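You operate a simulated robot arm through the tools that you are given. There is no shell and no other tool. Be economical: measure what you need, move in short steps, check, and stop when the job is done.

Carry out the task below with a simulated robot arm. There is one attempt and no reset: what you move stays moved.

## Task
Stir the stew till the pale streaks are gone, then cover it again.
Fine: the casserole lid waits on the lid over the fire; the spoon with the brown grip ends on the slate.

The check looks at the end state, three seconds after you hand in, the way a careful person would. Anything else that was tipped, shoved, dropped, spilled or broken makes it a failure. Lids that push on must go on centred and level and be pressed home; caps that screw on are set level and turned clockwise until they are tight.

## Robot
A 7-joint arm with a two-finger parallel gripper, fixed in place. Base frame: the origin is at the foot of the arm, x ahead of it, y to its left, z up. Lengths are in m, angles in degrees, forces in N, time in s.
With the tool pointing down near the work surface it reaches from about 0.12 to 0.7 m from the base axis. Its first joint turns from -115.0 to 115.0 degrees. Payload 3.91 kg.
Tool frame: the origin (TCP) lies between the finger pads and is the grasp point; the fingertips stand 0.03 m ahead of it; z points along the fingers, y is the line along which they close. Largest opening 0.11 m; finger width 0.02, thickness 0.01; the body of the gripper, 0.048 by 0.112 m, starts 0.055 m behind the TCP.
Orientation is told as [roll, pitch, yaw] about the base's x, y, z axes, in that order, counted from this pose: with the fingers straight down and closing along the base's y, the tool's x points along the base's -x, its y along +y and its z along -z.

## Interface
- The arm moves only by the tool move_arm. Its argument "moves" is one flat list of numbers, 7 for each row, row after row: the shift along the base's x, y, z in m, then the turn, a rotation vector about the base's x, y, z in degrees, then the opening, from 0 (shut) to 1 (fully open). In form: [dx, dy, dz, wx, wy, wz, gripper, dx, dy, dz, wx, wy, wz, gripper, ...]. A call has 1 to 10 rows; each row is the pose to reach, as a shift and turn from the pose commanded when the call began. Rows are played at 5 a second. More than 0.05 m and 8.6 degrees between two rows, or a gripper value outside its range, and nothing of the call is played. Where a pose cannot be reached the arm comes as near as it can. A force on the tool above 40 N (or 10 N above the force at the start of the call, whichever is more), or a blocked arm, ends the call early, and 0.2 s more pass. The fingers move at their own pace (about 0.108 m/s each) and stop on an object; they squeeze with about 20 N. The grip force told is the motor's: it shows also when the fingers shut on nothing. Time passes only in rows, and 0.2 s behind the last, so rows that repeat a pose let the fingers close. The reply holds the time, the measured pose of the TCP, the force on the tool along the base axes, the opening and the grip force, in the units named above and with some noise, with the torque about the TCP (base axes, N m) and any sound that the robot's microphone picked up.
- Cameras (640 x 400 px; columns grow to the right, rows downward): "scene" is fixed at [0.2077, 0.5077, 1.5506]; the picture's right is [-0.79, -0.61, 0.00], its down [-0.43, 0.56, -0.71] and it looks along [0.43, -0.56, -0.71] (base axes); focal length 298 px, centre (320, 200). "wrist" rides on the gripper at [0.072, 0.017, -0.103] in the tool frame; the picture's right is [-0.23, 0.97, 0.00], its down [-0.76, -0.18, -0.62] and it looks along [-0.61, -0.14, 0.78] (tool axes); focal length 222 px, centre (320, 200). There is no depth. A picture from a camera that has moved, and an enlarged one, comes with that camera's place and axes in the base frame and with its lens. The place of the scene camera against the robot may be out by one fixed shift of up to 0.018 m in any direction.
- get_image(camera): a new picture of that camera. The clock stands still meanwhile.
- lift_body(by): slides the trunk up (or, below 0, down) by that many m; the arm rides with it, the base frame stays. It gives what a move gives, with no picture.
- close_up(camera, box): a new picture of the part [left, top, right, bottom] of that camera's present view, enlarged. The clock stands still meanwhile.
- sign_off(): hands the job in; it is judged then, once.

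Work in short steps. Places have to be worked out from the pictures, the camera data and where the tool is seen: move nearer, look again, correct. Check each grasp and each placing, and mend what went wrong. You have 120 turns and 64 pictures in all, those below and enlarged ones among them. Open the gripper and draw the arm clear of the work before you hand the job in, unless the task says otherwise; then end with one line.

The tools are called after ">>>" by a JSON object that holds its "name" and its "arguments". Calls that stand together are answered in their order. move_arm: Moves the arm, as the interface text tells. Its arguments: {"type":"object","properties":{"moves":{"type":"array","items":{"type":"number"}}},"required":["moves"]} The other tools are called the same way: lift_body (by) slides the trunk up or down; get_image (camera) takes a picture; close_up (camera, box) takes an enlarged picture of a part of a camera's view; sign_off () hands the job in.

At the start:

```text
time_s: 0.0
position: [0.4699, -0.0199, 1.2649]
tcp_rot: [0.0, 0.0, 0.1]
ft_force: [0.3, 0.1, -0.1]
moment: [-0.01, 0.0, -0.05]
grip_width: 0.1101
gripper_force: 0.1
trunk travel left (down, up): [-0.925, 0.065]
```

scene: 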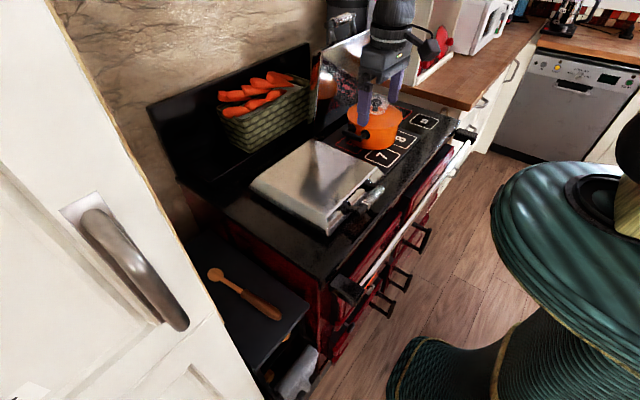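
wrist: 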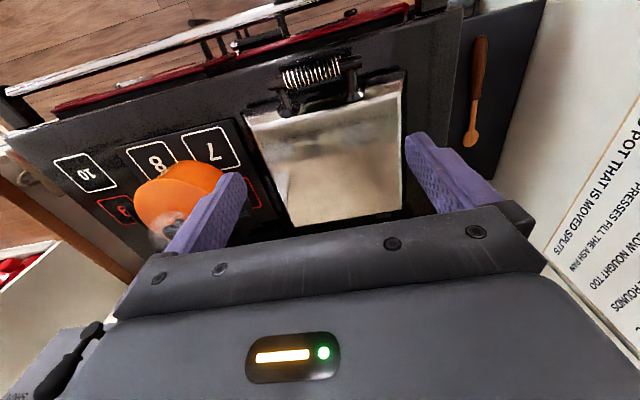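

I see a range with an orange casserole, a big silver hob lid (the lid over the fire), a wooden spoon with brown grip on the slate, and a notice on the wall or cupboard. I'll enlarge the notice, the pot and the spoon.

>>> {"name": "close_up", "arguments": {"camera": "wrist", "box": [500, 60, 640, 350]}}

>>> {"name": "close_up", "arguments": {"camera": "scene", "box": [240, 60, 480, 210]}}

>>> {"name": "close_up", "arguments": {"camera": "scene", "box": [160, 230, 320, 330]}}

```text
1.38 times, centred on (570, 205) of wrist
camera zoom: at [0.399, -0.0014, 1.3705], right [0.23, 0.97, 0.0], down [0.76, -0.18, 0.62], along [0.61, -0.14, -0.78], focal length 306 px, centre (-25, 193)
```

zoom: 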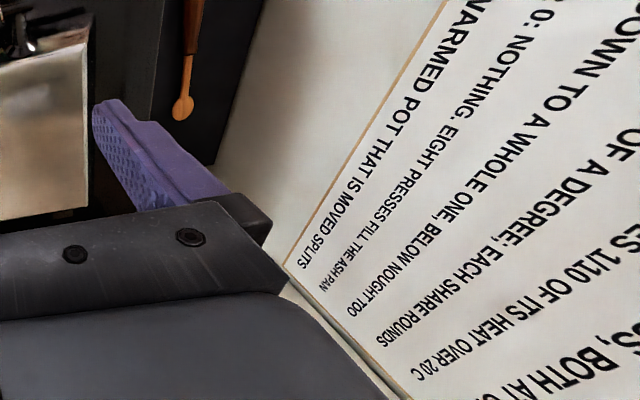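

```text
2.67 times, centred on (360, 135) of scene
camera zoom: at [0.2077, 0.5077, 1.5506], right [-0.79, -0.61, 0.0], down [-0.43, 0.56, -0.71], along [0.43, -0.56, -0.71], focal length 795 px, centre (213, 373)
```

zoom: 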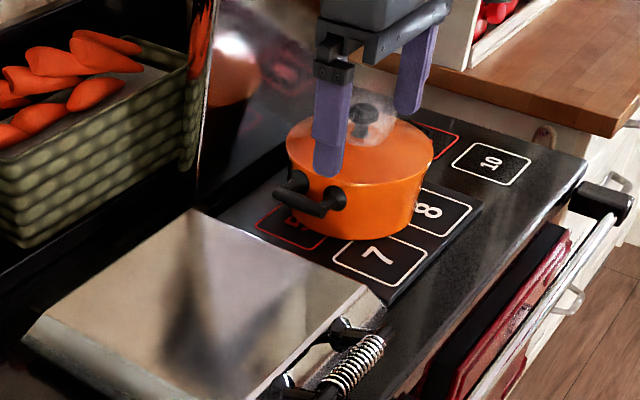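

```text
4.00 times, centred on (240, 280) of scene
camera zoom: at [0.2077, 0.5077, 1.5506], right [-0.79, -0.61, 0.0], down [-0.43, 0.56, -0.71], along [0.43, -0.56, -0.71], focal length 1192 px, centre (640, -120)
```

zoom: 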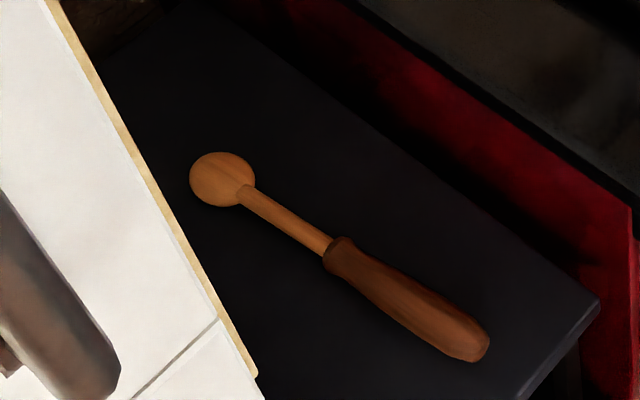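

The notice may hold rules for this kitchen, so I'll turn the wrist camera to the left to read it before touching anything.

>>> {"name": "move_arm", "arguments": {"moves": [0, 0, 0.0, 0, 0, 8.5, 1, 0, 0, 0, 0, 0, 17, 1, 0, 0, 0, 0, 0, 25.5, 1, 0, 0, 0, 0, 0, 34, 1, 0, 0, 0, 0, 0, 42.5, 1, 0, 0, 0, 0, 0, 51, 1, 0, 0, 0, 0, 0, 59.5, 1, 0, 0, 0, 0, 0, 68, 1, 0, 0, 0, 0, 0, 76.5, 1, 0, 0, 0, 0, 0, 85, 1]}}

>>> {"name": "get_image", "arguments": {"camera": "wrist"}}

```text
time_s: 2.2
position: [0.4712, -0.019, 1.266]
tcp_rot: [-0.1, 0.0, 85.0]
ft_force: [0.1, -0.5, -0.6]
moment: [-0.03, 0.01, 0.01]
grip_width: 0.1101
gripper_force: 0.0
trunk travel left (down, up): [-0.925, 0.065]
```

```text
58 pictures are left
camera wrist: at [0.4482, -0.0893, 1.3712], right [-0.95, 0.31, 0.0], down [0.24, 0.74, 0.62], along [0.19, 0.59, -0.78], focal length 222 px, centre (320, 200)
```

wrist: 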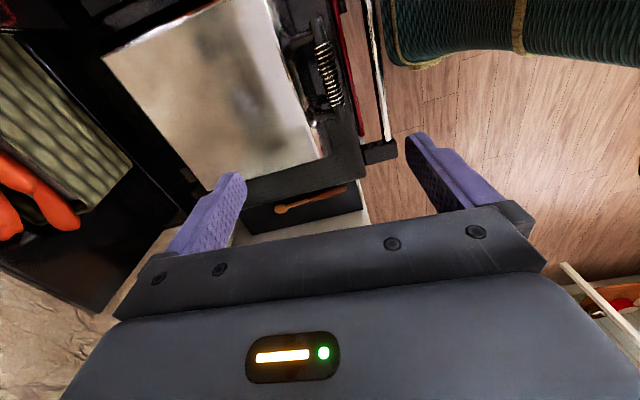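

The notice lies to the upper left, hidden behind the gripper. I turn back a little and tilt the camera up.

>>> {"name": "move_arm", "arguments": {"moves": [0, 0, 0, 0, 0, -8.5, 1, 0, 0, 0, 0, 0, -17, 1, 0, 0, 0, 0, 0, -25, 1]}}

>>> {"name": "move_arm", "arguments": {"moves": [0, 0, 0, 6, -6, 0, 1, 0, 0, 0, 12, -12, 0, 1, 0, 0, 0, 18, -18, 0, 1, 0, 0, 0, 24, -24, 0, 1]}}

>>> {"name": "get_image", "arguments": {"camera": "wrist"}}

```text
time_s: 3.0
position: [0.4713, -0.02, 1.2651]
tcp_rot: [0.0, 0.0, 59.8]
ft_force: [0.4, 0.1, 0.0]
moment: [-0.01, 0.02, 0.01]
grip_width: 0.1099
gripper_force: 0.1
trunk travel left (down, up): [-0.925, 0.065]
```

```text
time_s: 4.0
position: [0.471, -0.0206, 1.266]
tcp_rot: [-9.9, -32.8, 62.9]
ft_force: [-0.1, -0.2, -0.2]
moment: [0.0, 0.02, 0.02]
grip_width: 0.11
gripper_force: 0.0
trunk travel left (down, up): [-0.925, 0.065]
```

```text
57 pictures are left
camera wrist: at [0.3887, -0.1064, 1.3111], right [-0.73, 0.69, -0.02], down [0.19, 0.23, 0.95], along [0.66, 0.69, -0.3], focal length 222 px, centre (320, 200)
```

wrist: 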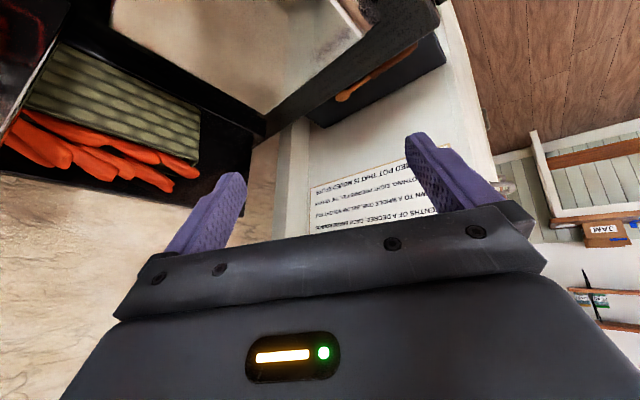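

The text is upside down and partly hidden; more tilt will bring it into view.

>>> {"name": "move_arm", "arguments": {"moves": [0, 0, 0, 6, -6, 0, 1, 0, 0, 0, 12, -12, 0, 1, 0, 0, 0, 18, -18, 0, 1, 0, 0, 0, 24, -24, 0, 1]}}

>>> {"name": "close_up", "arguments": {"camera": "wrist", "box": [200, 0, 520, 200]}}

```text
time_s: 5.0
position: [0.4696, -0.02, 1.268]
tcp_rot: [-32.5, -63.6, 80.5]
ft_force: [0.1, 0.1, -0.1]
moment: [-0.01, 0.02, 0.0]
grip_width: 0.1101
gripper_force: 0.0
trunk travel left (down, up): [-0.925, 0.065]
```

```text
2.00 times, centred on (360, 100) of wrist
camera zoom: at [0.3852, -0.1085, 1.2377], right [-0.71, 0.7, -0.03], down [-0.22, -0.18, 0.96], along [0.66, 0.69, 0.28], focal length 444 px, centre (240, 400)
```

zoom: 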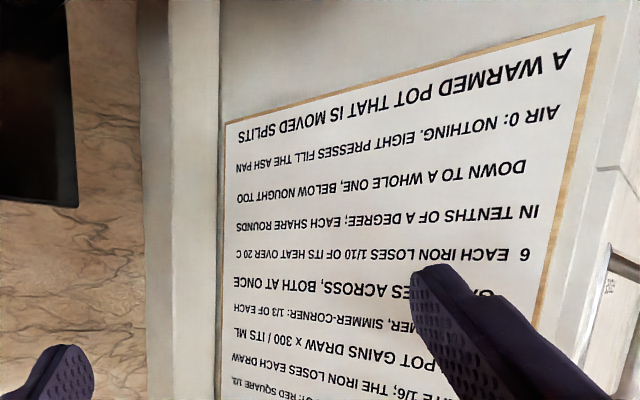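

This describes stove heat; one rule matters ("A warmed pot that is moved splits"). I'll tilt once more to read the rest.

>>> {"name": "move_arm", "arguments": {"moves": [0, 0, 0.03, 6, -6, 4, 1, 0, 0, 0.06, 12, -12, 8, 1, 0, 0, 0.06, 18, -18, 12, 1]}}

>>> {"name": "close_up", "arguments": {"camera": "wrist", "box": [200, 0, 520, 200]}}

```text
refused: row 1 steps farther than a row can; nothing moved
```

```text
2.00 times, centred on (360, 100) of wrist
camera zoom: at [0.3852, -0.1085, 1.2377], right [-0.71, 0.7, -0.03], down [-0.22, -0.18, 0.96], along [0.66, 0.69, 0.28], focal length 444 px, centre (240, 400)
```

zoom: 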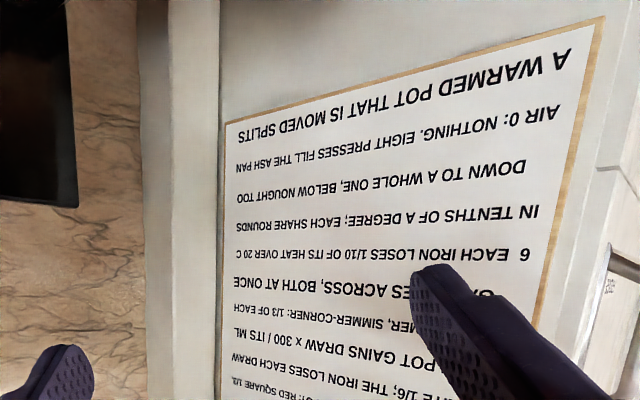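

The step was too large; repeat with smaller turns.

>>> {"name": "move_arm", "arguments": {"moves": [0, 0, 0.0, 5, -5, 4, 1, 0, 0, 0.0, 10, -10, 8, 1, 0, 0, 0.0, 15, -15, 12, 1]}}

>>> {"name": "close_up", "arguments": {"camera": "wrist", "box": [200, 0, 520, 200]}}

```text
time_s: 5.8
position: [0.4716, -0.0194, 1.2657]
tcp_rot: [-86.7, -72.6, 143.5]
ft_force: [0.2, -0.3, 0.0]
moment: [0.0, -0.01, 0.03]
grip_width: 0.11
gripper_force: 0.0
trunk travel left (down, up): [-0.925, 0.065]
```

```text
2.00 times, centred on (360, 100) of wrist
camera zoom: at [0.419, -0.1093, 1.1948], right [-0.83, 0.55, -0.07], down [-0.38, -0.48, 0.79], along [0.4, 0.69, 0.61], focal length 444 px, centre (240, 400)
```

zoom: 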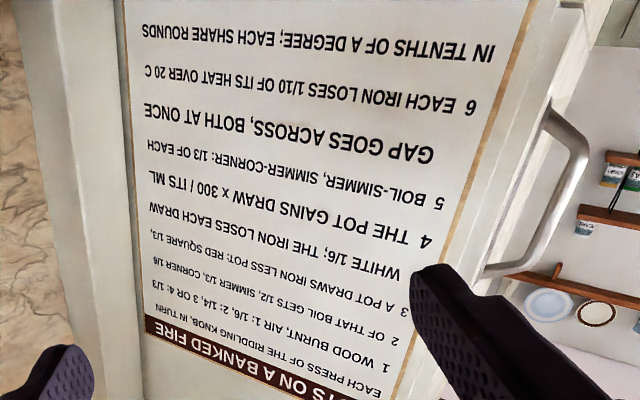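

Only heat bookkeeping for other jobs: I need only avoid moving the pot or pressing the knob. I undo the turns.

>>> {"name": "move_arm", "arguments": {"moves": [0, 0, 0, -5, 5, -4, 1, 0, 0, 0, -10, 10, -8, 1, 0, 0, 0, -15, 15, -12, 1]}}

>>> {"name": "move_arm", "arguments": {"moves": [0, 0, 0, -6, 6, 0, 1, 0, 0, 0, -12, 12, 0, 1, 0, 0, 0, -18, 18, 0, 1, 0, 0, 0, -24, 24, 0, 1, 0, 0, 0, -30, 30, 0, 1, 0, 0, 0, -36, 36, 0, 1, 0, 0, 0, -42, 42, 0, 1, 0, 0, 0, -48, 48, 0, 1]}}

>>> {"name": "move_arm", "arguments": {"moves": [0, 0, 0, 0, 0, -8.5, 1, 0, 0, 0, 0, 0, -17, 1, 0, 0, 0, 0, 0, -25.5, 1, 0, 0, 0, 0, 0, -34, 1, 0, 0, 0, 0, 0, -42.5, 1, 0, 0, 0, 0, 0, -51, 1, 0, 0, 0, 0, 0, -59.5, 1]}}

```text
time_s: 6.6
position: [0.4715, -0.0171, 1.2648]
tcp_rot: [-32.3, -63.4, 80.2]
ft_force: [0.1, 0.4, -0.5]
moment: [-0.01, 0.0, -0.01]
grip_width: 0.1099
gripper_force: 0.1
trunk travel left (down, up): [-0.925, 0.065]
```

```text
time_s: 8.4
position: [0.4705, -0.0174, 1.2652]
tcp_rot: [0.0, 0.2, 59.9]
ft_force: [-1.2, 0.0, 0.2]
moment: [-0.03, 0.02, -0.01]
grip_width: 0.1101
gripper_force: 0.0
trunk travel left (down, up): [-0.925, 0.065]
```

```text
time_s: 10.0
position: [0.4685, -0.0185, 1.2648]
tcp_rot: [0.0, 0.0, 0.4]
ft_force: [0.0, -0.8, 0.2]
moment: [-0.01, -0.01, -0.02]
grip_width: 0.1097
gripper_force: 0.2
trunk travel left (down, up): [-0.925, 0.065]
```

Tool is upright again. I move toward the pot at height to look at its lid.

>>> {"name": "move_arm", "arguments": {"moves": [0.01, -0.045, 0, 0, 0, 0, 1, 0.02, -0.09, 0, 0, 0, 0, 1, 0.02, -0.135, 0, 0, 0, 0, 1, 0.02, -0.18, 0, 0, 0, 0, 1, 0.02, -0.225, 0, 0, 0, 0, 1, 0.02, -0.27, 0, 0, 0, 0, 1, 0.03, -0.31, 0, 0, 0, 0, 1, 0.04, -0.34, 0, 0, 0, 0, 1]}}

>>> {"name": "get_image", "arguments": {"camera": "wrist"}}

>>> {"name": "get_image", "arguments": {"camera": "scene"}}

```text
time_s: 11.8
position: [0.5123, -0.3608, 1.2632]
tcp_rot: [0.1, -0.1, 0.5]
ft_force: [0.0, -0.2, 0.1]
moment: [0.02, -0.01, -0.02]
grip_width: 0.11
gripper_force: 0.1
trunk travel left (down, up): [-0.925, 0.065]
```

```text
53 pictures are left
camera wrist: at [0.4406, -0.3441, 1.3687], right [0.22, 0.98, 0.0], down [0.76, -0.17, 0.62], along [0.61, -0.14, -0.78], focal length 222 px, centre (320, 200)
```

wrist: 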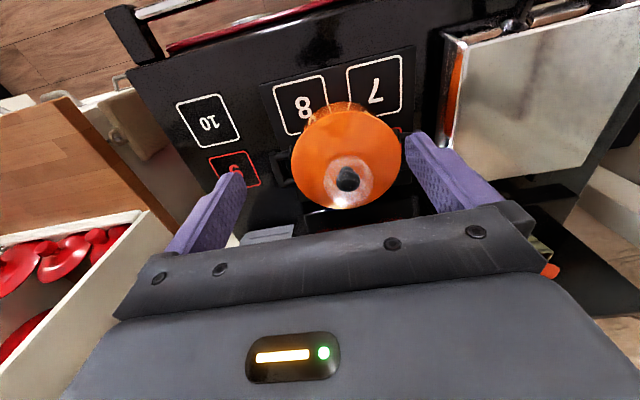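

```text
52 pictures are left
```

scene: 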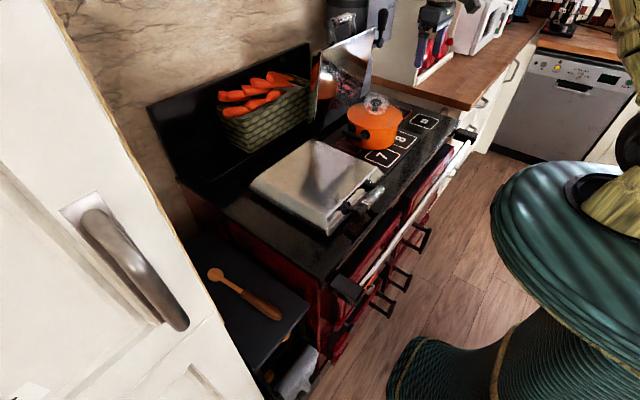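

Knob is roughly at (0.625, -0.344, 1.08). I enlarge both views to see lid and knob shape.

>>> {"name": "close_up", "arguments": {"camera": "scene", "box": [336, 80, 416, 160]}}

>>> {"name": "close_up", "arguments": {"camera": "wrist", "box": [250, 80, 450, 220]}}

```text
5.00 times, centred on (376, 120) of scene
camera zoom: at [0.2077, 0.5077, 1.5506], right [-0.79, -0.61, 0.0], down [-0.43, 0.56, -0.71], along [0.43, -0.56, -0.71], focal length 1490 px, centre (40, 600)
```

zoom: 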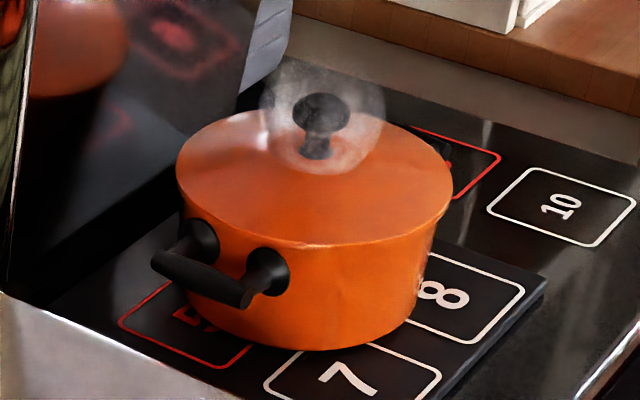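

```text
2.86 times, centred on (350, 150) of wrist
camera zoom: at [0.4406, -0.3441, 1.3687], right [0.22, 0.98, 0.0], down [0.76, -0.17, 0.62], along [0.61, -0.14, -0.78], focal length 635 px, centre (234, 343)
```

zoom: 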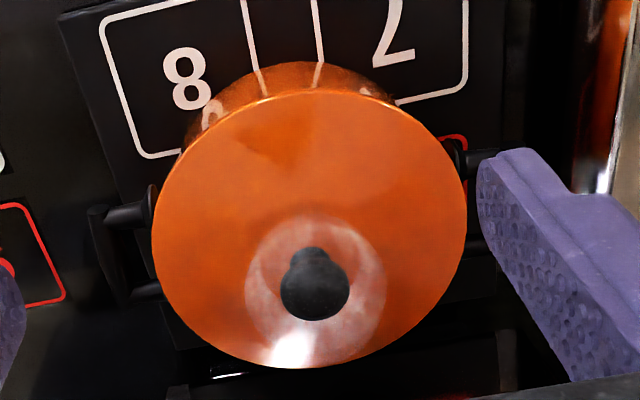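

Knob is a mushroom on a stem, about 0.037 m wide. I lower the trunk by 0.09 m and look again for a sharper fix.

>>> {"name": "lift_body", "arguments": {"by": -0.09}}

>>> {"name": "get_image", "arguments": {"camera": "wrist"}}

```text
time_s: 13.1
position: [0.5126, -0.3597, 1.1745]
tcp_rot: [0.0, 0.0, 0.5]
ft_force: [0.1, 0.2, -0.4]
moment: [0.01, -0.01, 0.04]
grip_width: 0.1102
gripper_force: 0.1
trunk travel left (down, up): [-0.835, 0.155]
```

```text
49 pictures are left
camera wrist: at [0.44, -0.3427, 1.2794], right [0.22, 0.98, 0.0], down [0.76, -0.17, 0.62], along [0.61, -0.14, -0.78], focal length 222 px, centre (320, 200)
```

wrist: 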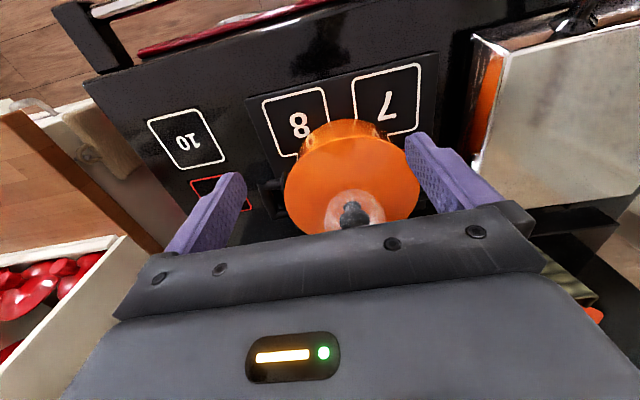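

Comparing the two views: knob head about (0.62, -0.345, 1.09), lid rim z about 1.05. I move over it at the present height.

>>> {"name": "move_arm", "arguments": {"moves": [0.04, 0.007, 0, 0, 0, 0, 1, 0.08, 0.015, 0, 0, 0, 0, 1, 0.108, 0.015, 0, 0, 0, 0, 1]}}

>>> {"name": "get_image", "arguments": {"camera": "wrist"}}

>>> {"name": "close_up", "arguments": {"camera": "scene", "box": [316, 0, 476, 160]}}

```text
time_s: 13.8
position: [0.6183, -0.3433, 1.1762]
tcp_rot: [0.0, 0.1, 0.5]
ft_force: [0.0, -0.7, 1.4]
moment: [-0.04, 0.04, -0.03]
grip_width: 0.11
gripper_force: 0.1
trunk travel left (down, up): [-0.835, 0.155]
```

```text
48 pictures are left
camera wrist: at [0.5465, -0.3264, 1.2812], right [0.22, 0.98, 0.0], down [0.76, -0.17, 0.62], along [0.61, -0.14, -0.78], focal length 222 px, centre (320, 200)
```

wrist: 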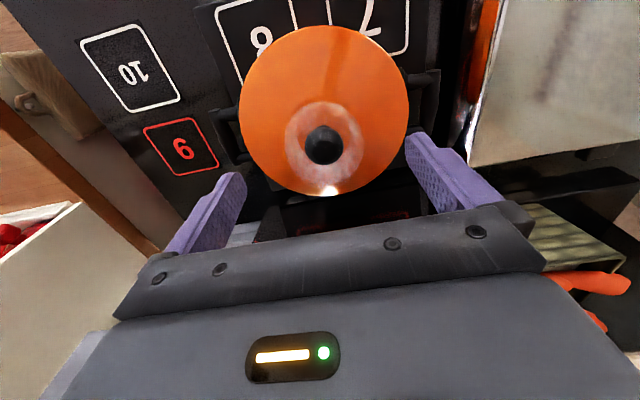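

```text
2.50 times, centred on (396, 80) of scene
camera zoom: at [0.2077, 0.5077, 1.5506], right [-0.79, -0.61, 0.0], down [-0.43, 0.56, -0.71], along [0.43, -0.56, -0.71], focal length 745 px, centre (130, 500)
```

zoom: 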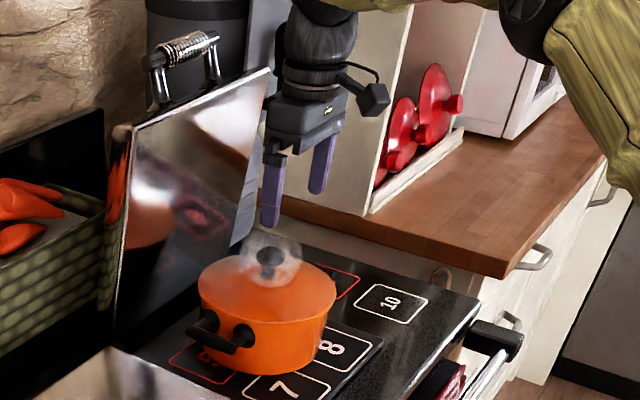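

Corrected estimate with the seen fingertips: knob head near (0.64, -0.346, 1.07). I shift 0.022 m ahead, then lower slightly and recheck.

>>> {"name": "move_arm", "arguments": {"moves": [0.022, -0.002, 0, 0, 0, 0, 1, 0.022, -0.002, -0.03, 0, 0, 0, 1]}}

>>> {"name": "get_image", "arguments": {"camera": "wrist"}}

>>> {"name": "close_up", "arguments": {"camera": "scene", "box": [346, 60, 416, 120]}}

```text
time_s: 14.4
position: [0.6425, -0.3473, 1.1469]
tcp_rot: [0.1, 0.0, 0.4]
ft_force: [0.0, 0.0, -0.4]
moment: [0.0, 0.0, -0.01]
grip_width: 0.1099
gripper_force: 0.0
trunk travel left (down, up): [-0.835, 0.155]
```

```text
46 pictures are left
camera wrist: at [0.5692, -0.3301, 1.2505], right [0.22, 0.98, 0.0], down [0.76, -0.17, 0.62], along [0.61, -0.14, -0.78], focal length 222 px, centre (320, 200)
```

wrist: 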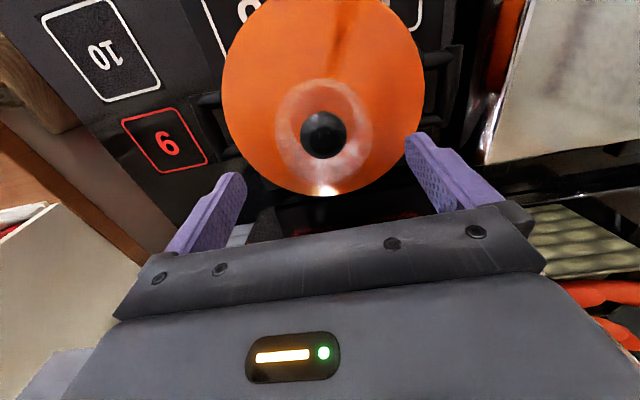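

```text
6.67 times, centred on (381, 90) of scene
camera zoom: at [0.2077, 0.5077, 1.5506], right [-0.79, -0.61, 0.0], down [-0.43, 0.56, -0.71], along [0.43, -0.56, -0.71], focal length 1986 px, centre (-87, 933)
```

zoom: 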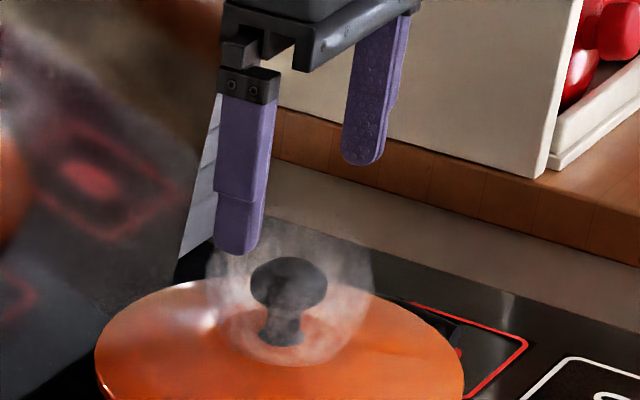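

Knob centre now (0.6425, -0.344, 1.07), directly under the tool. I descend to TCP z 1.075 and close.

>>> {"name": "move_arm", "arguments": {"moves": [0, 0.003, -0.03, 0, 0, 0, 1, 0, 0.003, -0.055, 0, 0, 0, 1, 0, 0.003, -0.07, 0, 0, 0, 1, 0, 0.003, -0.07, 0, 0, 0, 0.6, 0, 0.003, -0.07, 0, 0, 0, 0.3, 0, 0.003, -0.07, 0, 0, 0, 0.2, 0, 0.003, -0.07, 0, 0, 0, 0.1, 0, 0.003, -0.07, 0, 0, 0, 0.0]}}

>>> {"name": "get_image", "arguments": {"camera": "wrist"}}

>>> {"name": "close_up", "arguments": {"camera": "scene", "box": [336, 70, 416, 150]}}

```text
time_s: 16.2
position: [0.641, -0.3432, 1.0732]
tcp_rot: [0.0, 0.0, 0.5]
ft_force: [-0.6, 0.1, 0.1]
moment: [0.0, -0.07, 0.04]
grip_width: 0.0376
gripper_force: 20.3
trunk travel left (down, up): [-0.835, 0.155]
```

```text
44 pictures are left
camera wrist: at [0.5704, -0.3271, 1.1789], right [0.22, 0.98, 0.0], down [0.76, -0.17, 0.62], along [0.61, -0.14, -0.78], focal length 222 px, centre (320, 200)
```

wrist: 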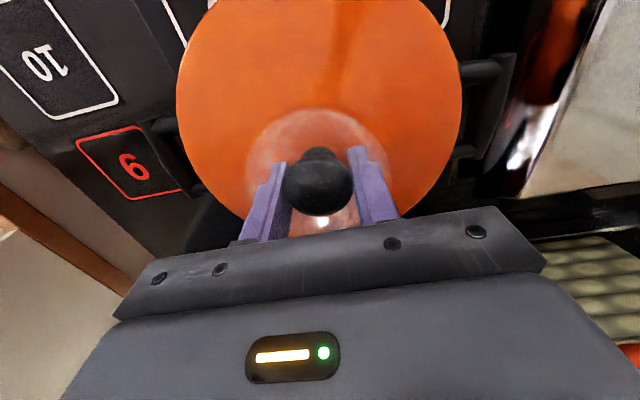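

```text
5.00 times, centred on (376, 110) of scene
camera zoom: at [0.2077, 0.5077, 1.5506], right [-0.79, -0.61, 0.0], down [-0.43, 0.56, -0.71], along [0.43, -0.56, -0.71], focal length 1490 px, centre (40, 650)
```

zoom: 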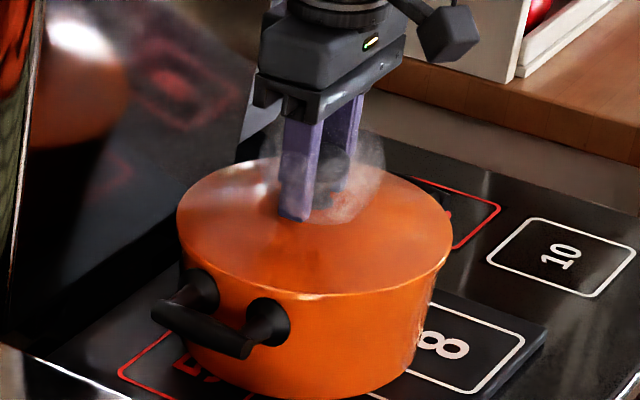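

The knob is held (37.6 mm). I lift slowly straight up; placing pose to return to: (0.641, -0.343, 1.0735).

>>> {"name": "move_arm", "arguments": {"moves": [0, 0, 0.01, 0, 0, 0, 0, 0, 0, 0.02, 0, 0, 0, 0, 0, 0, 0.04, 0, 0, 0, 0, 0, 0, 0.07, 0, 0, 0, 0, 0, 0, 0.1, 0, 0, 0, 0]}}

>>> {"name": "get_image", "arguments": {"camera": "scene"}}

>>> {"name": "get_image", "arguments": {"camera": "wrist"}}

```text
time_s: 17.4
position: [0.6451, -0.3452, 1.1784]
tcp_rot: [0.0, -0.1, 0.5]
ft_force: [-0.5, -0.4, -2.4]
moment: [-0.02, 0.03, 0.0]
grip_width: 0.0377
gripper_force: 19.7
trunk travel left (down, up): [-0.835, 0.155]
```

```text
42 pictures are left
```

scene: 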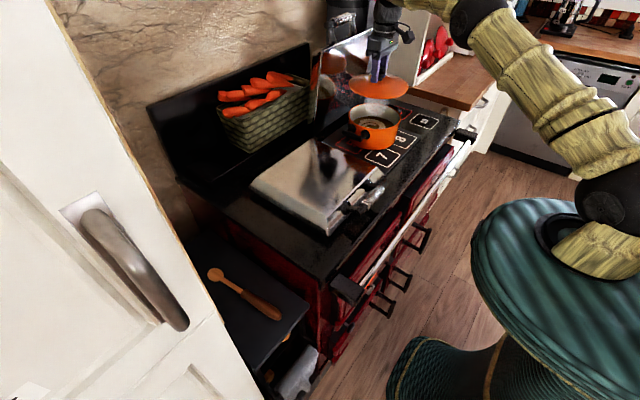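

```text
41 pictures are left
camera wrist: at [0.5734, -0.3283, 1.2825], right [0.22, 0.98, 0.0], down [0.76, -0.17, 0.62], along [0.61, -0.14, -0.78], focal length 222 px, centre (320, 200)
```

wrist: 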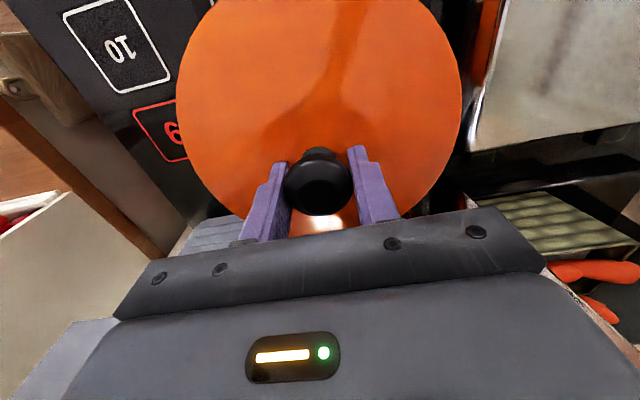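

Lid is held level and the pot stayed put. The hob lid top lies at about z 0.952, x 0.50 to 0.79, y -0.17 to 0.12; I carry the lid over its middle.

>>> {"name": "move_arm", "arguments": {"moves": [0, 0.04, 0, 0, 0, 0, 0, -0.005, 0.08, 0, 0, 0, 0, 0, -0.01, 0.12, 0, 0, 0, 0, 0, -0.01, 0.16, 0, 0, 0, 0, 0, -0.01, 0.2, 0, 0, 0, 0, 0, -0.01, 0.24, 0, 0, 0, 0, 0, -0.01, 0.28, 0, 0, 0, 0, 0, -0.01, 0.315, 0, 0, 0, 0, 0]}}

>>> {"name": "move_arm", "arguments": {"moves": [0, 0, -0.04, 0, 0, 0, 0, 0, 0, -0.08, 0, 0, 0, 0, 0, 0, -0.12, 0, 0, 0, 0, 0, 0, -0.14, 0, 0, 0, 0]}}

>>> {"name": "close_up", "arguments": {"camera": "scene", "box": [230, 80, 430, 240]}}

>>> {"name": "get_image", "arguments": {"camera": "wrist"}}

```text
time_s: 19.2
position: [0.6323, -0.0288, 1.1752]
tcp_rot: [0.0, 0.1, 0.4]
ft_force: [-0.6, -0.2, -2.7]
moment: [0.02, -0.01, -0.01]
grip_width: 0.0375
gripper_force: 20.3
trunk travel left (down, up): [-0.835, 0.155]
```

```text
time_s: 20.4
position: [0.6362, -0.0278, 1.0445]
tcp_rot: [-0.1, -1.3, 0.5]
ft_force: [-3.9, 0.1, 24.4]
moment: [0.21, 1.11, 0.08]
grip_width: 0.0379
gripper_force: 19.9
trunk travel left (down, up): [-0.835, 0.155]
stopped in row 4: the force on the tool passed its limit at 44 N (the readings are from after the stop); the commanded pose is now the measured one
```

```text
2.50 times, centred on (330, 160) of scene
camera zoom: at [0.2077, 0.5077, 1.5506], right [-0.79, -0.61, 0.0], down [-0.43, 0.56, -0.71], along [0.43, -0.56, -0.71], focal length 745 px, centre (295, 300)
```

zoom: 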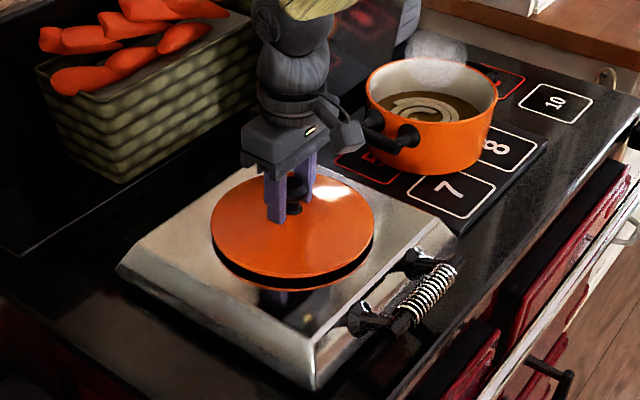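

```text
39 pictures are left
camera wrist: at [0.5621, -0.011, 1.1471], right [0.22, 0.98, 0.0], down [0.75, -0.17, 0.64], along [0.62, -0.14, -0.77], focal length 222 px, centre (320, 200)
```

wrist: 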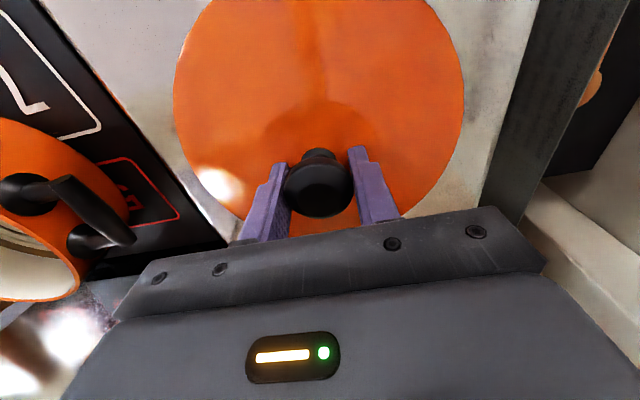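

Contact came at z 1.0445, earlier than expected. I back off slightly to release the force and look closer at the lid's edge.

>>> {"name": "move_arm", "arguments": {"moves": [0, 0, 0.004, 0, 0, 0, 0, -0.003, 0, 0.006, 0, 1.3, 0, 0]}}

>>> {"name": "close_up", "arguments": {"camera": "scene", "box": [290, 130, 410, 210]}}

```text
time_s: 20.9
position: [0.6319, -0.0293, 1.046]
tcp_rot: [0.0, 0.5, 0.5]
ft_force: [1.2, -0.2, -0.7]
moment: [0.03, -0.15, 0.0]
grip_width: 0.0378
gripper_force: 19.9
trunk travel left (down, up): [-0.835, 0.155]
```

```text
5.00 times, centred on (350, 170) of scene
camera zoom: at [0.2077, 0.5077, 1.5506], right [-0.79, -0.61, 0.0], down [-0.43, 0.56, -0.71], along [0.43, -0.56, -0.71], focal length 1490 px, centre (170, 350)
```

zoom: 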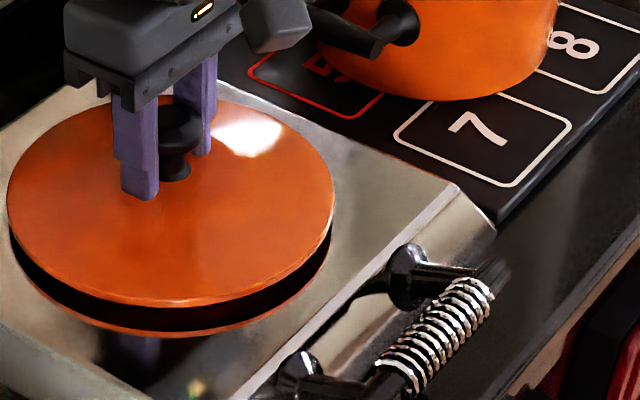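

The gap seen is the lid's inner lip plus its mirror image, so it is just about touching. I lower in millimetre steps and then check the force.

>>> {"name": "move_arm", "arguments": {"moves": [0, 0, -0.001, 0, -0.5, 0, 0, 0, 0, -0.002, 0, -0.5, 0, 0, 0, 0, -0.003, 0, -0.5, 0, 0]}}

```text
time_s: 21.8
position: [0.6321, -0.0285, 1.0433]
tcp_rot: [-0.2, -0.3, 0.5]
ft_force: [-0.2, -2.7, 7.1]
moment: [0.07, 0.68, 0.13]
grip_width: 0.0376
gripper_force: 20.0
trunk travel left (down, up): [-0.835, 0.155]
```

Resting contact (about 10 N). I ease by 1 mm and open the fingers.

>>> {"name": "move_arm", "arguments": {"moves": [0, 0, 0.001, 0, 0, 0, 0, 0, 0, 0.001, 0, 0, 0, 0.4, 0, 0, 0.001, 0, 0, 0, 0.6, 0, 0, 0.001, 0, 0, 0, 0.8, 0, 0, 0.001, 0, 0, 0, 0.8]}}

>>> {"name": "move_arm", "arguments": {"moves": [0, 0, 0.03, 0, 0, 0, 0.8, 0, 0, 0.07, 0, 0, 0, 0.8, 0, 0, 0.11, 0, 0, 0, 0.8, 0, 0, 0.15, 0, 0, 0, 0.8]}}

>>> {"name": "get_image", "arguments": {"camera": "wrist"}}

>>> {"name": "close_up", "arguments": {"camera": "scene", "box": [270, 80, 420, 210]}}

```text
time_s: 22.9
position: [0.6325, -0.0273, 1.0441]
tcp_rot: [0.0, -0.2, 0.6]
ft_force: [0.4, -0.4, 0.4]
moment: [-0.02, 0.0, 0.01]
grip_width: 0.0879
gripper_force: 0.1
trunk travel left (down, up): [-0.835, 0.155]
```

```text
time_s: 23.9
position: [0.6322, -0.0271, 1.1952]
tcp_rot: [0.0, -0.2, 0.5]
ft_force: [-0.5, -1.3, -0.2]
moment: [0.04, 0.01, 0.03]
grip_width: 0.0881
gripper_force: 0.0
trunk travel left (down, up): [-0.835, 0.155]
```

```text
37 pictures are left
camera wrist: at [0.5596, -0.0104, 1.3003], right [0.22, 0.98, 0.0], down [0.76, -0.17, 0.63], along [0.61, -0.14, -0.78], focal length 222 px, centre (320, 200)
```

wrist: 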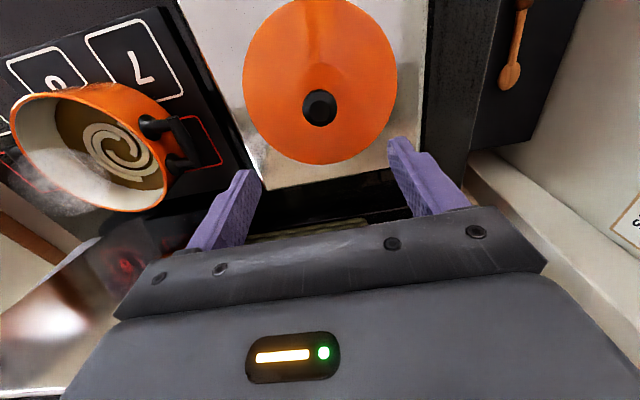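

```text
3.08 times, centred on (345, 145) of scene
camera zoom: at [0.2077, 0.5077, 1.5506], right [-0.79, -0.61, 0.0], down [-0.43, 0.56, -0.71], along [0.43, -0.56, -0.71], focal length 917 px, centre (243, 369)
```

zoom: 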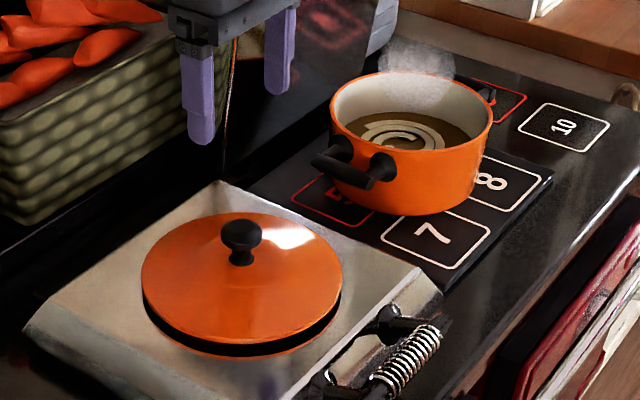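

The lid rests level on the hob lid, and the pale swirl shows in the stew. Next the spoon: I move above the slate to look.

>>> {"name": "move_arm", "arguments": {"moves": [-0.015, 0.042, 0, 0, 0, 0, 0.8, -0.03, 0.084, 0, 0, 0, 0, 0.8, -0.045, 0.126, 0, 0, 0, 0, 0.8, -0.06, 0.168, 0, 0, 0, 0, 0.8, -0.075, 0.21, 0, 0, 0, 0, 0.8, -0.09, 0.252, 0, 0, 0, 0, 0.8, -0.105, 0.294, 0, 0, 0, 0, 0.8, -0.13, 0.33, 0, 0, 0, 0, 0.8]}}

>>> {"name": "get_image", "arguments": {"camera": "wrist"}}

```text
time_s: 25.8
position: [0.5027, 0.3048, 1.1981]
tcp_rot: [-0.1, -0.1, 0.4]
ft_force: [-0.3, -0.2, 0.0]
moment: [-0.04, -0.01, 0.04]
grip_width: 0.0878
gripper_force: 0.0
trunk travel left (down, up): [-0.835, 0.155]
```

```text
35 pictures are left
camera wrist: at [0.43, 0.3229, 1.3024], right [0.22, 0.98, 0.0], down [0.76, -0.17, 0.63], along [0.61, -0.14, -0.78], focal length 222 px, centre (320, 200)
```

wrist: 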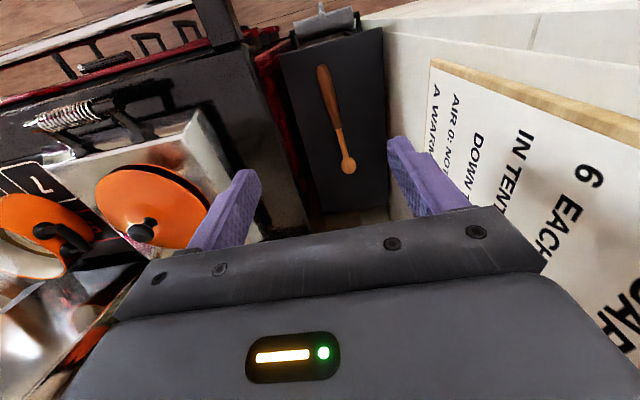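

Spoon: grip end (0.498, 0.311), bowl (0.724, 0.326), z about 0.81; the slate spans y 0.24 to 0.43, so the gripper fits. I align over the grip at x 0.555, turn 3.5°, narrow the fingers, and lower the trunk part way.

>>> {"name": "move_arm", "arguments": {"moves": [0.03, 0.005, 0, 0, 0, 1.5, 0.6, 0.053, 0.0105, 0, 0, 0, 3.2, 0.5]}}

>>> {"name": "lift_body", "arguments": {"by": -0.2}}

>>> {"name": "get_image", "arguments": {"camera": "scene"}}

>>> {"name": "get_image", "arguments": {"camera": "wrist"}}

```text
time_s: 26.4
position: [0.5575, 0.3126, 1.1943]
tcp_rot: [-0.1, -0.2, 3.7]
ft_force: [0.5, 0.3, 0.4]
moment: [0.0, 0.02, -0.01]
grip_width: 0.055
gripper_force: 0.0
trunk travel left (down, up): [-0.835, 0.155]
```

```text
time_s: 28.5
position: [0.5565, 0.312, 0.9954]
tcp_rot: [0.0, -0.1, 3.7]
ft_force: [-0.2, 0.7, 0.4]
moment: [0.0, 0.02, -0.01]
grip_width: 0.055
gripper_force: 0.0
trunk travel left (down, up): [-0.635, 0.355]
```

```text
34 pictures are left
```

scene: 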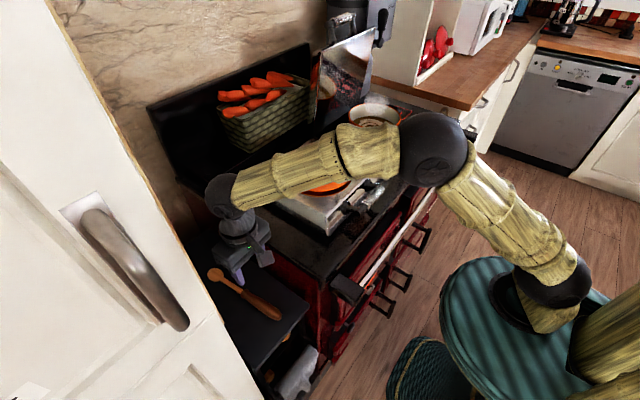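

```text
33 pictures are left
camera wrist: at [0.4835, 0.3255, 1.0995], right [0.16, 0.99, 0.0], down [0.77, -0.13, 0.63], along [0.62, -0.1, -0.78], focal length 222 px, centre (320, 200)
```

wrist: 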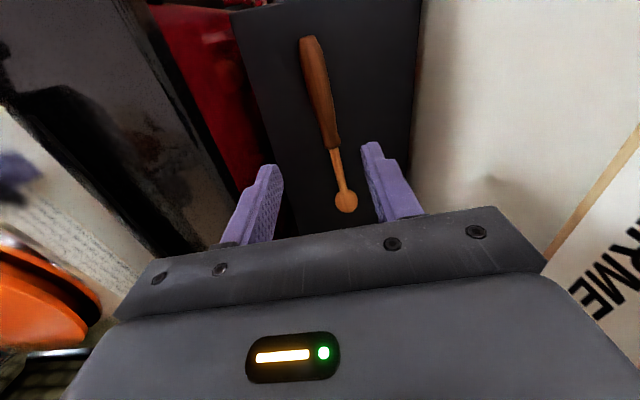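

Lowering the trunk further would bring the low-hanging elbow near the stove, so I lower with the arm instead. Spoon axis refined: y 0.3185 at x 0.557, yaw about 4.3°.

>>> {"name": "move_arm", "arguments": {"moves": [0, 0.003, -0.035, 0, 0, 0.7, 0.5, 0, 0.0065, -0.07, 0, 0, 0.7, 0.5, 0, 0.0065, -0.105, 0, 0, 0.7, 0.5]}}

>>> {"name": "get_image", "arguments": {"camera": "scene"}}

>>> {"name": "get_image", "arguments": {"camera": "wrist"}}

```text
time_s: 29.3
position: [0.557, 0.3193, 0.8879]
tcp_rot: [0.0, -0.3, 4.2]
ft_force: [0.3, -0.5, -0.1]
moment: [0.0, 0.0, -0.02]
grip_width: 0.0549
gripper_force: 0.1
trunk travel left (down, up): [-0.635, 0.355]
```

```text
32 pictures are left
```

scene: 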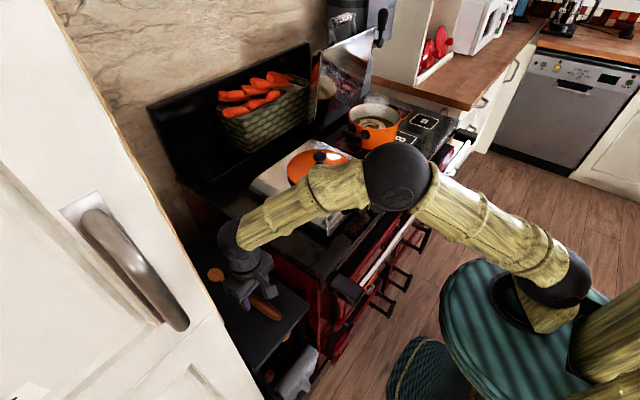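

```text
31 pictures are left
camera wrist: at [0.4838, 0.3315, 0.9924], right [0.15, 0.99, 0.0], down [0.77, -0.12, 0.63], along [0.62, -0.1, -0.78], focal length 222 px, centre (320, 200)
```

wrist: 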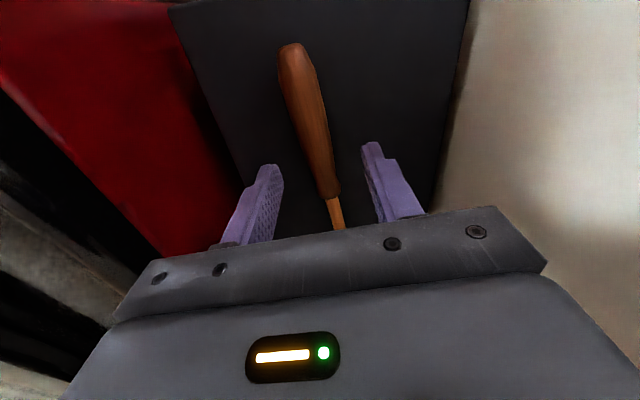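

Handle axis now reads y 0.316 at x 0.557, z about 0.81. I correct by 3 mm and descend carefully toward z 0.835.

>>> {"name": "move_arm", "arguments": {"moves": [0, -0.003, -0.02, 0, 0, 1.5, 0.5, 0, -0.003, -0.038, 0, 0, 1.5, 0.5, 0, -0.003, -0.046, 0, 0, 1.5, 0.5, 0, -0.003, -0.052, 0, 0, 1.5, 0.5]}}

>>> {"name": "get_image", "arguments": {"camera": "wrist"}}

>>> {"name": "close_up", "arguments": {"camera": "scene", "box": [190, 230, 310, 330]}}

```text
time_s: 30.3
position: [0.5557, 0.3148, 0.8365]
tcp_rot: [0.0, -0.1, 5.8]
ft_force: [0.0, 1.0, 0.1]
moment: [0.0, 0.0, 0.0]
grip_width: 0.0552
gripper_force: 0.0
trunk travel left (down, up): [-0.635, 0.355]
```

```text
30 pictures are left
camera wrist: at [0.4824, 0.3253, 0.9415], right [0.13, 0.99, 0.0], down [0.77, -0.1, 0.62], along [0.62, -0.08, -0.78], focal length 222 px, centre (320, 200)
```

wrist: 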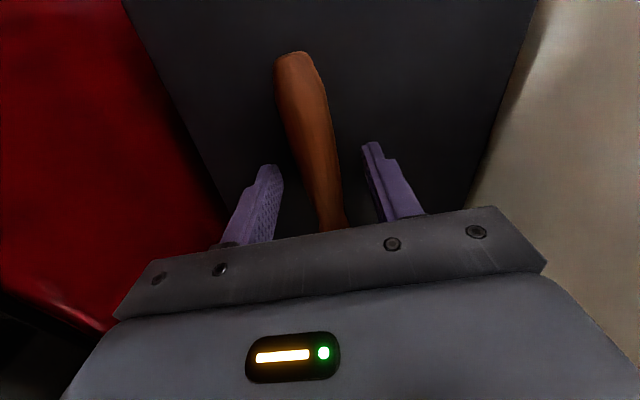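

```text
4.00 times, centred on (250, 280) of scene
camera zoom: at [0.2077, 0.5077, 1.5506], right [-0.79, -0.61, 0.0], down [-0.43, 0.56, -0.71], along [0.43, -0.56, -0.71], focal length 1192 px, centre (600, -120)
```

zoom: 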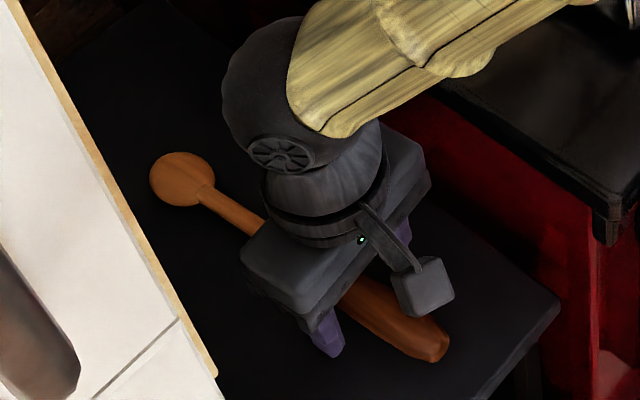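

The handle is centred between the fingers. I lower in small steps, watching for contact with the slate.

>>> {"name": "move_arm", "arguments": {"moves": [0, 0, -0.003, 0, 0, 0, 0.5, 0, 0, -0.006, 0, 0, 0, 0.5, 0, 0, -0.009, 0, 0, 0, 0.5, 0, 0, -0.012, 0, 0, 0, 0.5]}}

```text
time_s: 31.3
position: [0.5559, 0.3155, 0.8309]
tcp_rot: [0.1, -0.5, 5.9]
ft_force: [-2.4, -1.4, 22.7]
moment: [-0.77, 0.15, -0.09]
grip_width: 0.0552
gripper_force: 0.6
trunk travel left (down, up): [-0.635, 0.355]
```

Slate touched at TCP z 0.831. I come back up 7 mm and close on the handle.

>>> {"name": "move_arm", "arguments": {"moves": [0, 0, 0.007, 0, 0, 0, 0.5, 0, 0, 0.008, 0, 0, 0, 0.3, 0, 0, 0.008, 0, 0, 0, 0.15, 0, 0, 0.008, 0, 0, 0, 0, 0, 0, 0.008, 0, 0, 0, 0]}}

>>> {"name": "move_arm", "arguments": {"moves": [0, 0, 0.02, 0, 0, 0, 0, 0, 0, 0.05, 0, 0, 0, 0, 0, 0, 0.1, 0, 0, 0, 0]}}

>>> {"name": "get_image", "arguments": {"camera": "wrist"}}

>>> {"name": "close_up", "arguments": {"camera": "scene", "box": [190, 190, 310, 330]}}

```text
time_s: 32.5
position: [0.5556, 0.3151, 0.8341]
tcp_rot: [0.0, -0.1, 5.9]
ft_force: [0.3, 0.0, 0.7]
moment: [-0.02, 0.04, 0.01]
grip_width: 0.0258
gripper_force: 19.5
trunk travel left (down, up): [-0.635, 0.355]
```

```text
time_s: 33.3
position: [0.5564, 0.3153, 0.9337]
tcp_rot: [0.0, -0.1, 6.0]
ft_force: [0.2, 0.4, -0.3]
moment: [-0.03, 0.02, -0.01]
grip_width: 0.0256
gripper_force: 19.7
trunk travel left (down, up): [-0.635, 0.355]
```

```text
28 pictures are left
camera wrist: at [0.4827, 0.3249, 1.0377], right [0.13, 0.99, 0.0], down [0.77, -0.1, 0.63], along [0.62, -0.08, -0.78], focal length 222 px, centre (320, 200)
```

wrist: 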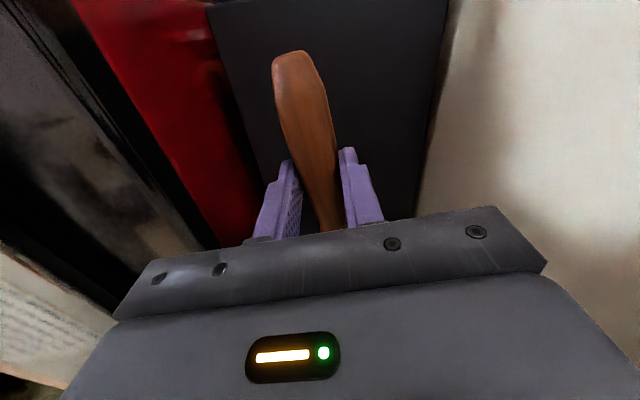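

```text
2.86 times, centred on (250, 260) of scene
camera zoom: at [0.2077, 0.5077, 1.5506], right [-0.79, -0.61, 0.0], down [-0.43, 0.56, -0.71], along [0.43, -0.56, -0.71], focal length 851 px, centre (520, 29)
```

zoom: 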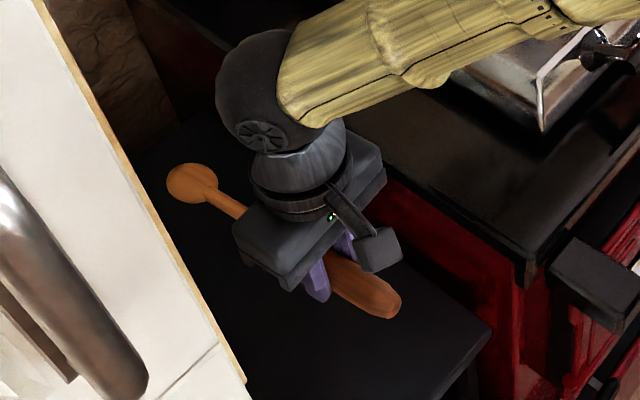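

The spoon is firmly held. I raise it clear: arm up, then trunk up.

>>> {"name": "move_arm", "arguments": {"moves": [0, 0, 0.04, 0, 0, 0, 0, 0, 0, 0.08, 0, 0, 0, 0, 0, 0, 0.11, 0, 0, 0, 0]}}

>>> {"name": "lift_body", "arguments": {"by": 0.22}}

>>> {"name": "move_arm", "arguments": {"moves": [-0.02, -0.045, 0, 0, 0, 0, 0, -0.04, -0.09, 0, 0, 0, 0, 0, -0.06, -0.135, 0, 0, 0, 0, 0, -0.08, -0.18, 0, 0, 0, 0, 0, -0.1, -0.225, 0, 0, 0, 0, 0, -0.1, -0.27, 0, 0, 0, 0, 0, -0.1, -0.315, 0, 0, 0, 0, 0, -0.1, -0.36, 0, 0, 0, 0, 0, -0.1, -0.4, 0, 0, 0, 0, 0]}}

>>> {"name": "move_arm", "arguments": {"moves": [0, 0, 0, 0, 0, 8.5, 0, 0, 0, 0, 0, 0, 17, 0, 0, 0, 0, 0, 0, 25.5, 0, 0, 0, 0, 0, 0, 34, 0, 0, 0, 0, 0, 0, 42.5, 0, 0, 0, 0, 0, 0, 51, 0, 0, 0, 0, 0, 0, 59.5, 0, 0, 0, 0, 0, 0, 68, 0, 0, 0, 0, 0, 0, 76.5, 0, 0, 0, 0, 0, 0, 84, 0]}}

>>> {"name": "get_image", "arguments": {"camera": "scene"}}

```text
time_s: 34.1
position: [0.5566, 0.3139, 1.0449]
tcp_rot: [0.0, -0.2, 6.0]
ft_force: [-0.6, 0.1, -1.6]
moment: [0.0, -0.02, 0.0]
grip_width: 0.0252
gripper_force: 20.0
trunk travel left (down, up): [-0.635, 0.355]
```

```text
time_s: 36.5
position: [0.5578, 0.3141, 1.2648]
tcp_rot: [0.1, 0.0, 5.9]
ft_force: [-0.5, 0.5, -1.0]
moment: [0.01, 0.03, -0.01]
grip_width: 0.0256
gripper_force: 19.3
trunk travel left (down, up): [-0.855, 0.135]
```

```text
time_s: 38.5
position: [0.4544, -0.0885, 1.2657]
tcp_rot: [0.0, -0.2, 5.8]
ft_force: [0.5, 0.3, -0.6]
moment: [-0.01, 0.06, 0.01]
grip_width: 0.0256
gripper_force: 19.8
trunk travel left (down, up): [-0.855, 0.135]
```

```text
time_s: 40.6
position: [0.4556, -0.0864, 1.2648]
tcp_rot: [-0.1, -0.2, 90.0]
ft_force: [0.5, 0.5, -0.1]
moment: [-0.06, 0.02, -0.03]
grip_width: 0.0256
gripper_force: 20.4
trunk travel left (down, up): [-0.855, 0.135]
```

```text
26 pictures are left
```

scene: 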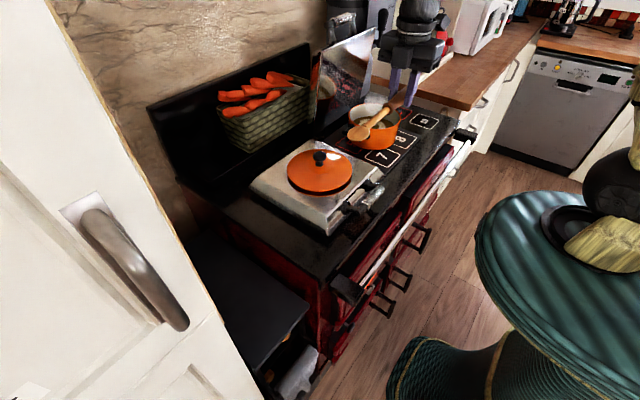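

Bowl now points to +y. I tilt the tool 60° about x so the bowl points down.

>>> {"name": "move_arm", "arguments": {"moves": [0, 0, 0.01, -7.5, 0, 0, 0, 0, 0, 0.02, -15, 0, 0, 0, 0, 0, 0.03, -22.5, 0, 0, 0, 0, 0, 0.03, -30, 0, 0, 0, 0, 0, 0.03, -37.5, 0, 0, 0, 0, 0, 0.03, -45, 0, 0, 0, 0, 0, 0.03, -52.5, 0, 0, 0, 0, 0, 0.03, -60, 0, 0, 0]}}

>>> {"name": "get_image", "arguments": {"camera": "scene"}}

>>> {"name": "get_image", "arguments": {"camera": "wrist"}}

```text
time_s: 42.5
position: [0.458, -0.0846, 1.2954]
tcp_rot: [-0.5, 60.0, 89.7]
ft_force: [0.9, 0.3, -0.9]
moment: [-0.01, -0.02, 0.0]
grip_width: 0.0259
gripper_force: 19.8
trunk travel left (down, up): [-0.855, 0.135]
```

```text
25 pictures are left
```

scene: 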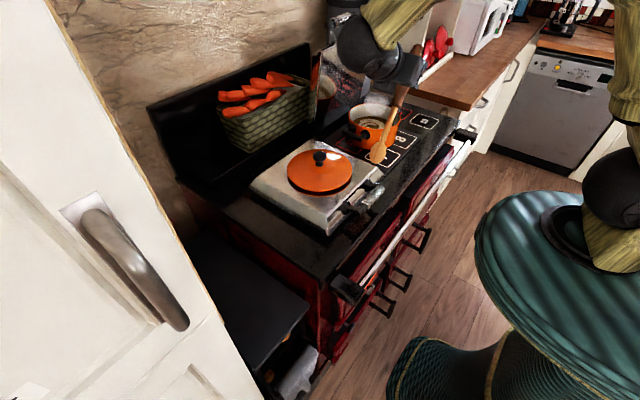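

```text
24 pictures are left
camera wrist: at [0.4407, -0.0306, 1.4106], right [-0.97, 0.11, -0.2], down [0.18, 0.92, -0.35], along [0.14, -0.37, -0.92], focal length 222 px, centre (320, 200)
```

wrist: 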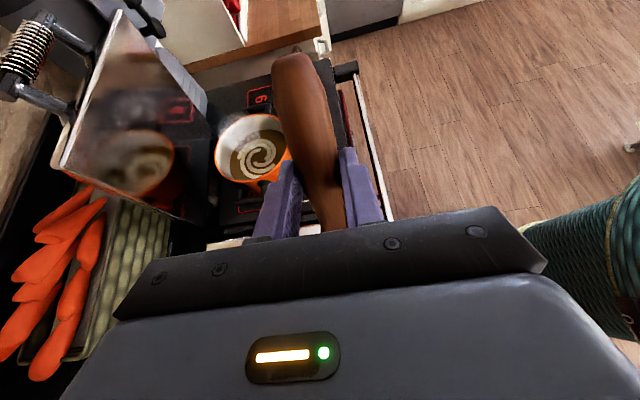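

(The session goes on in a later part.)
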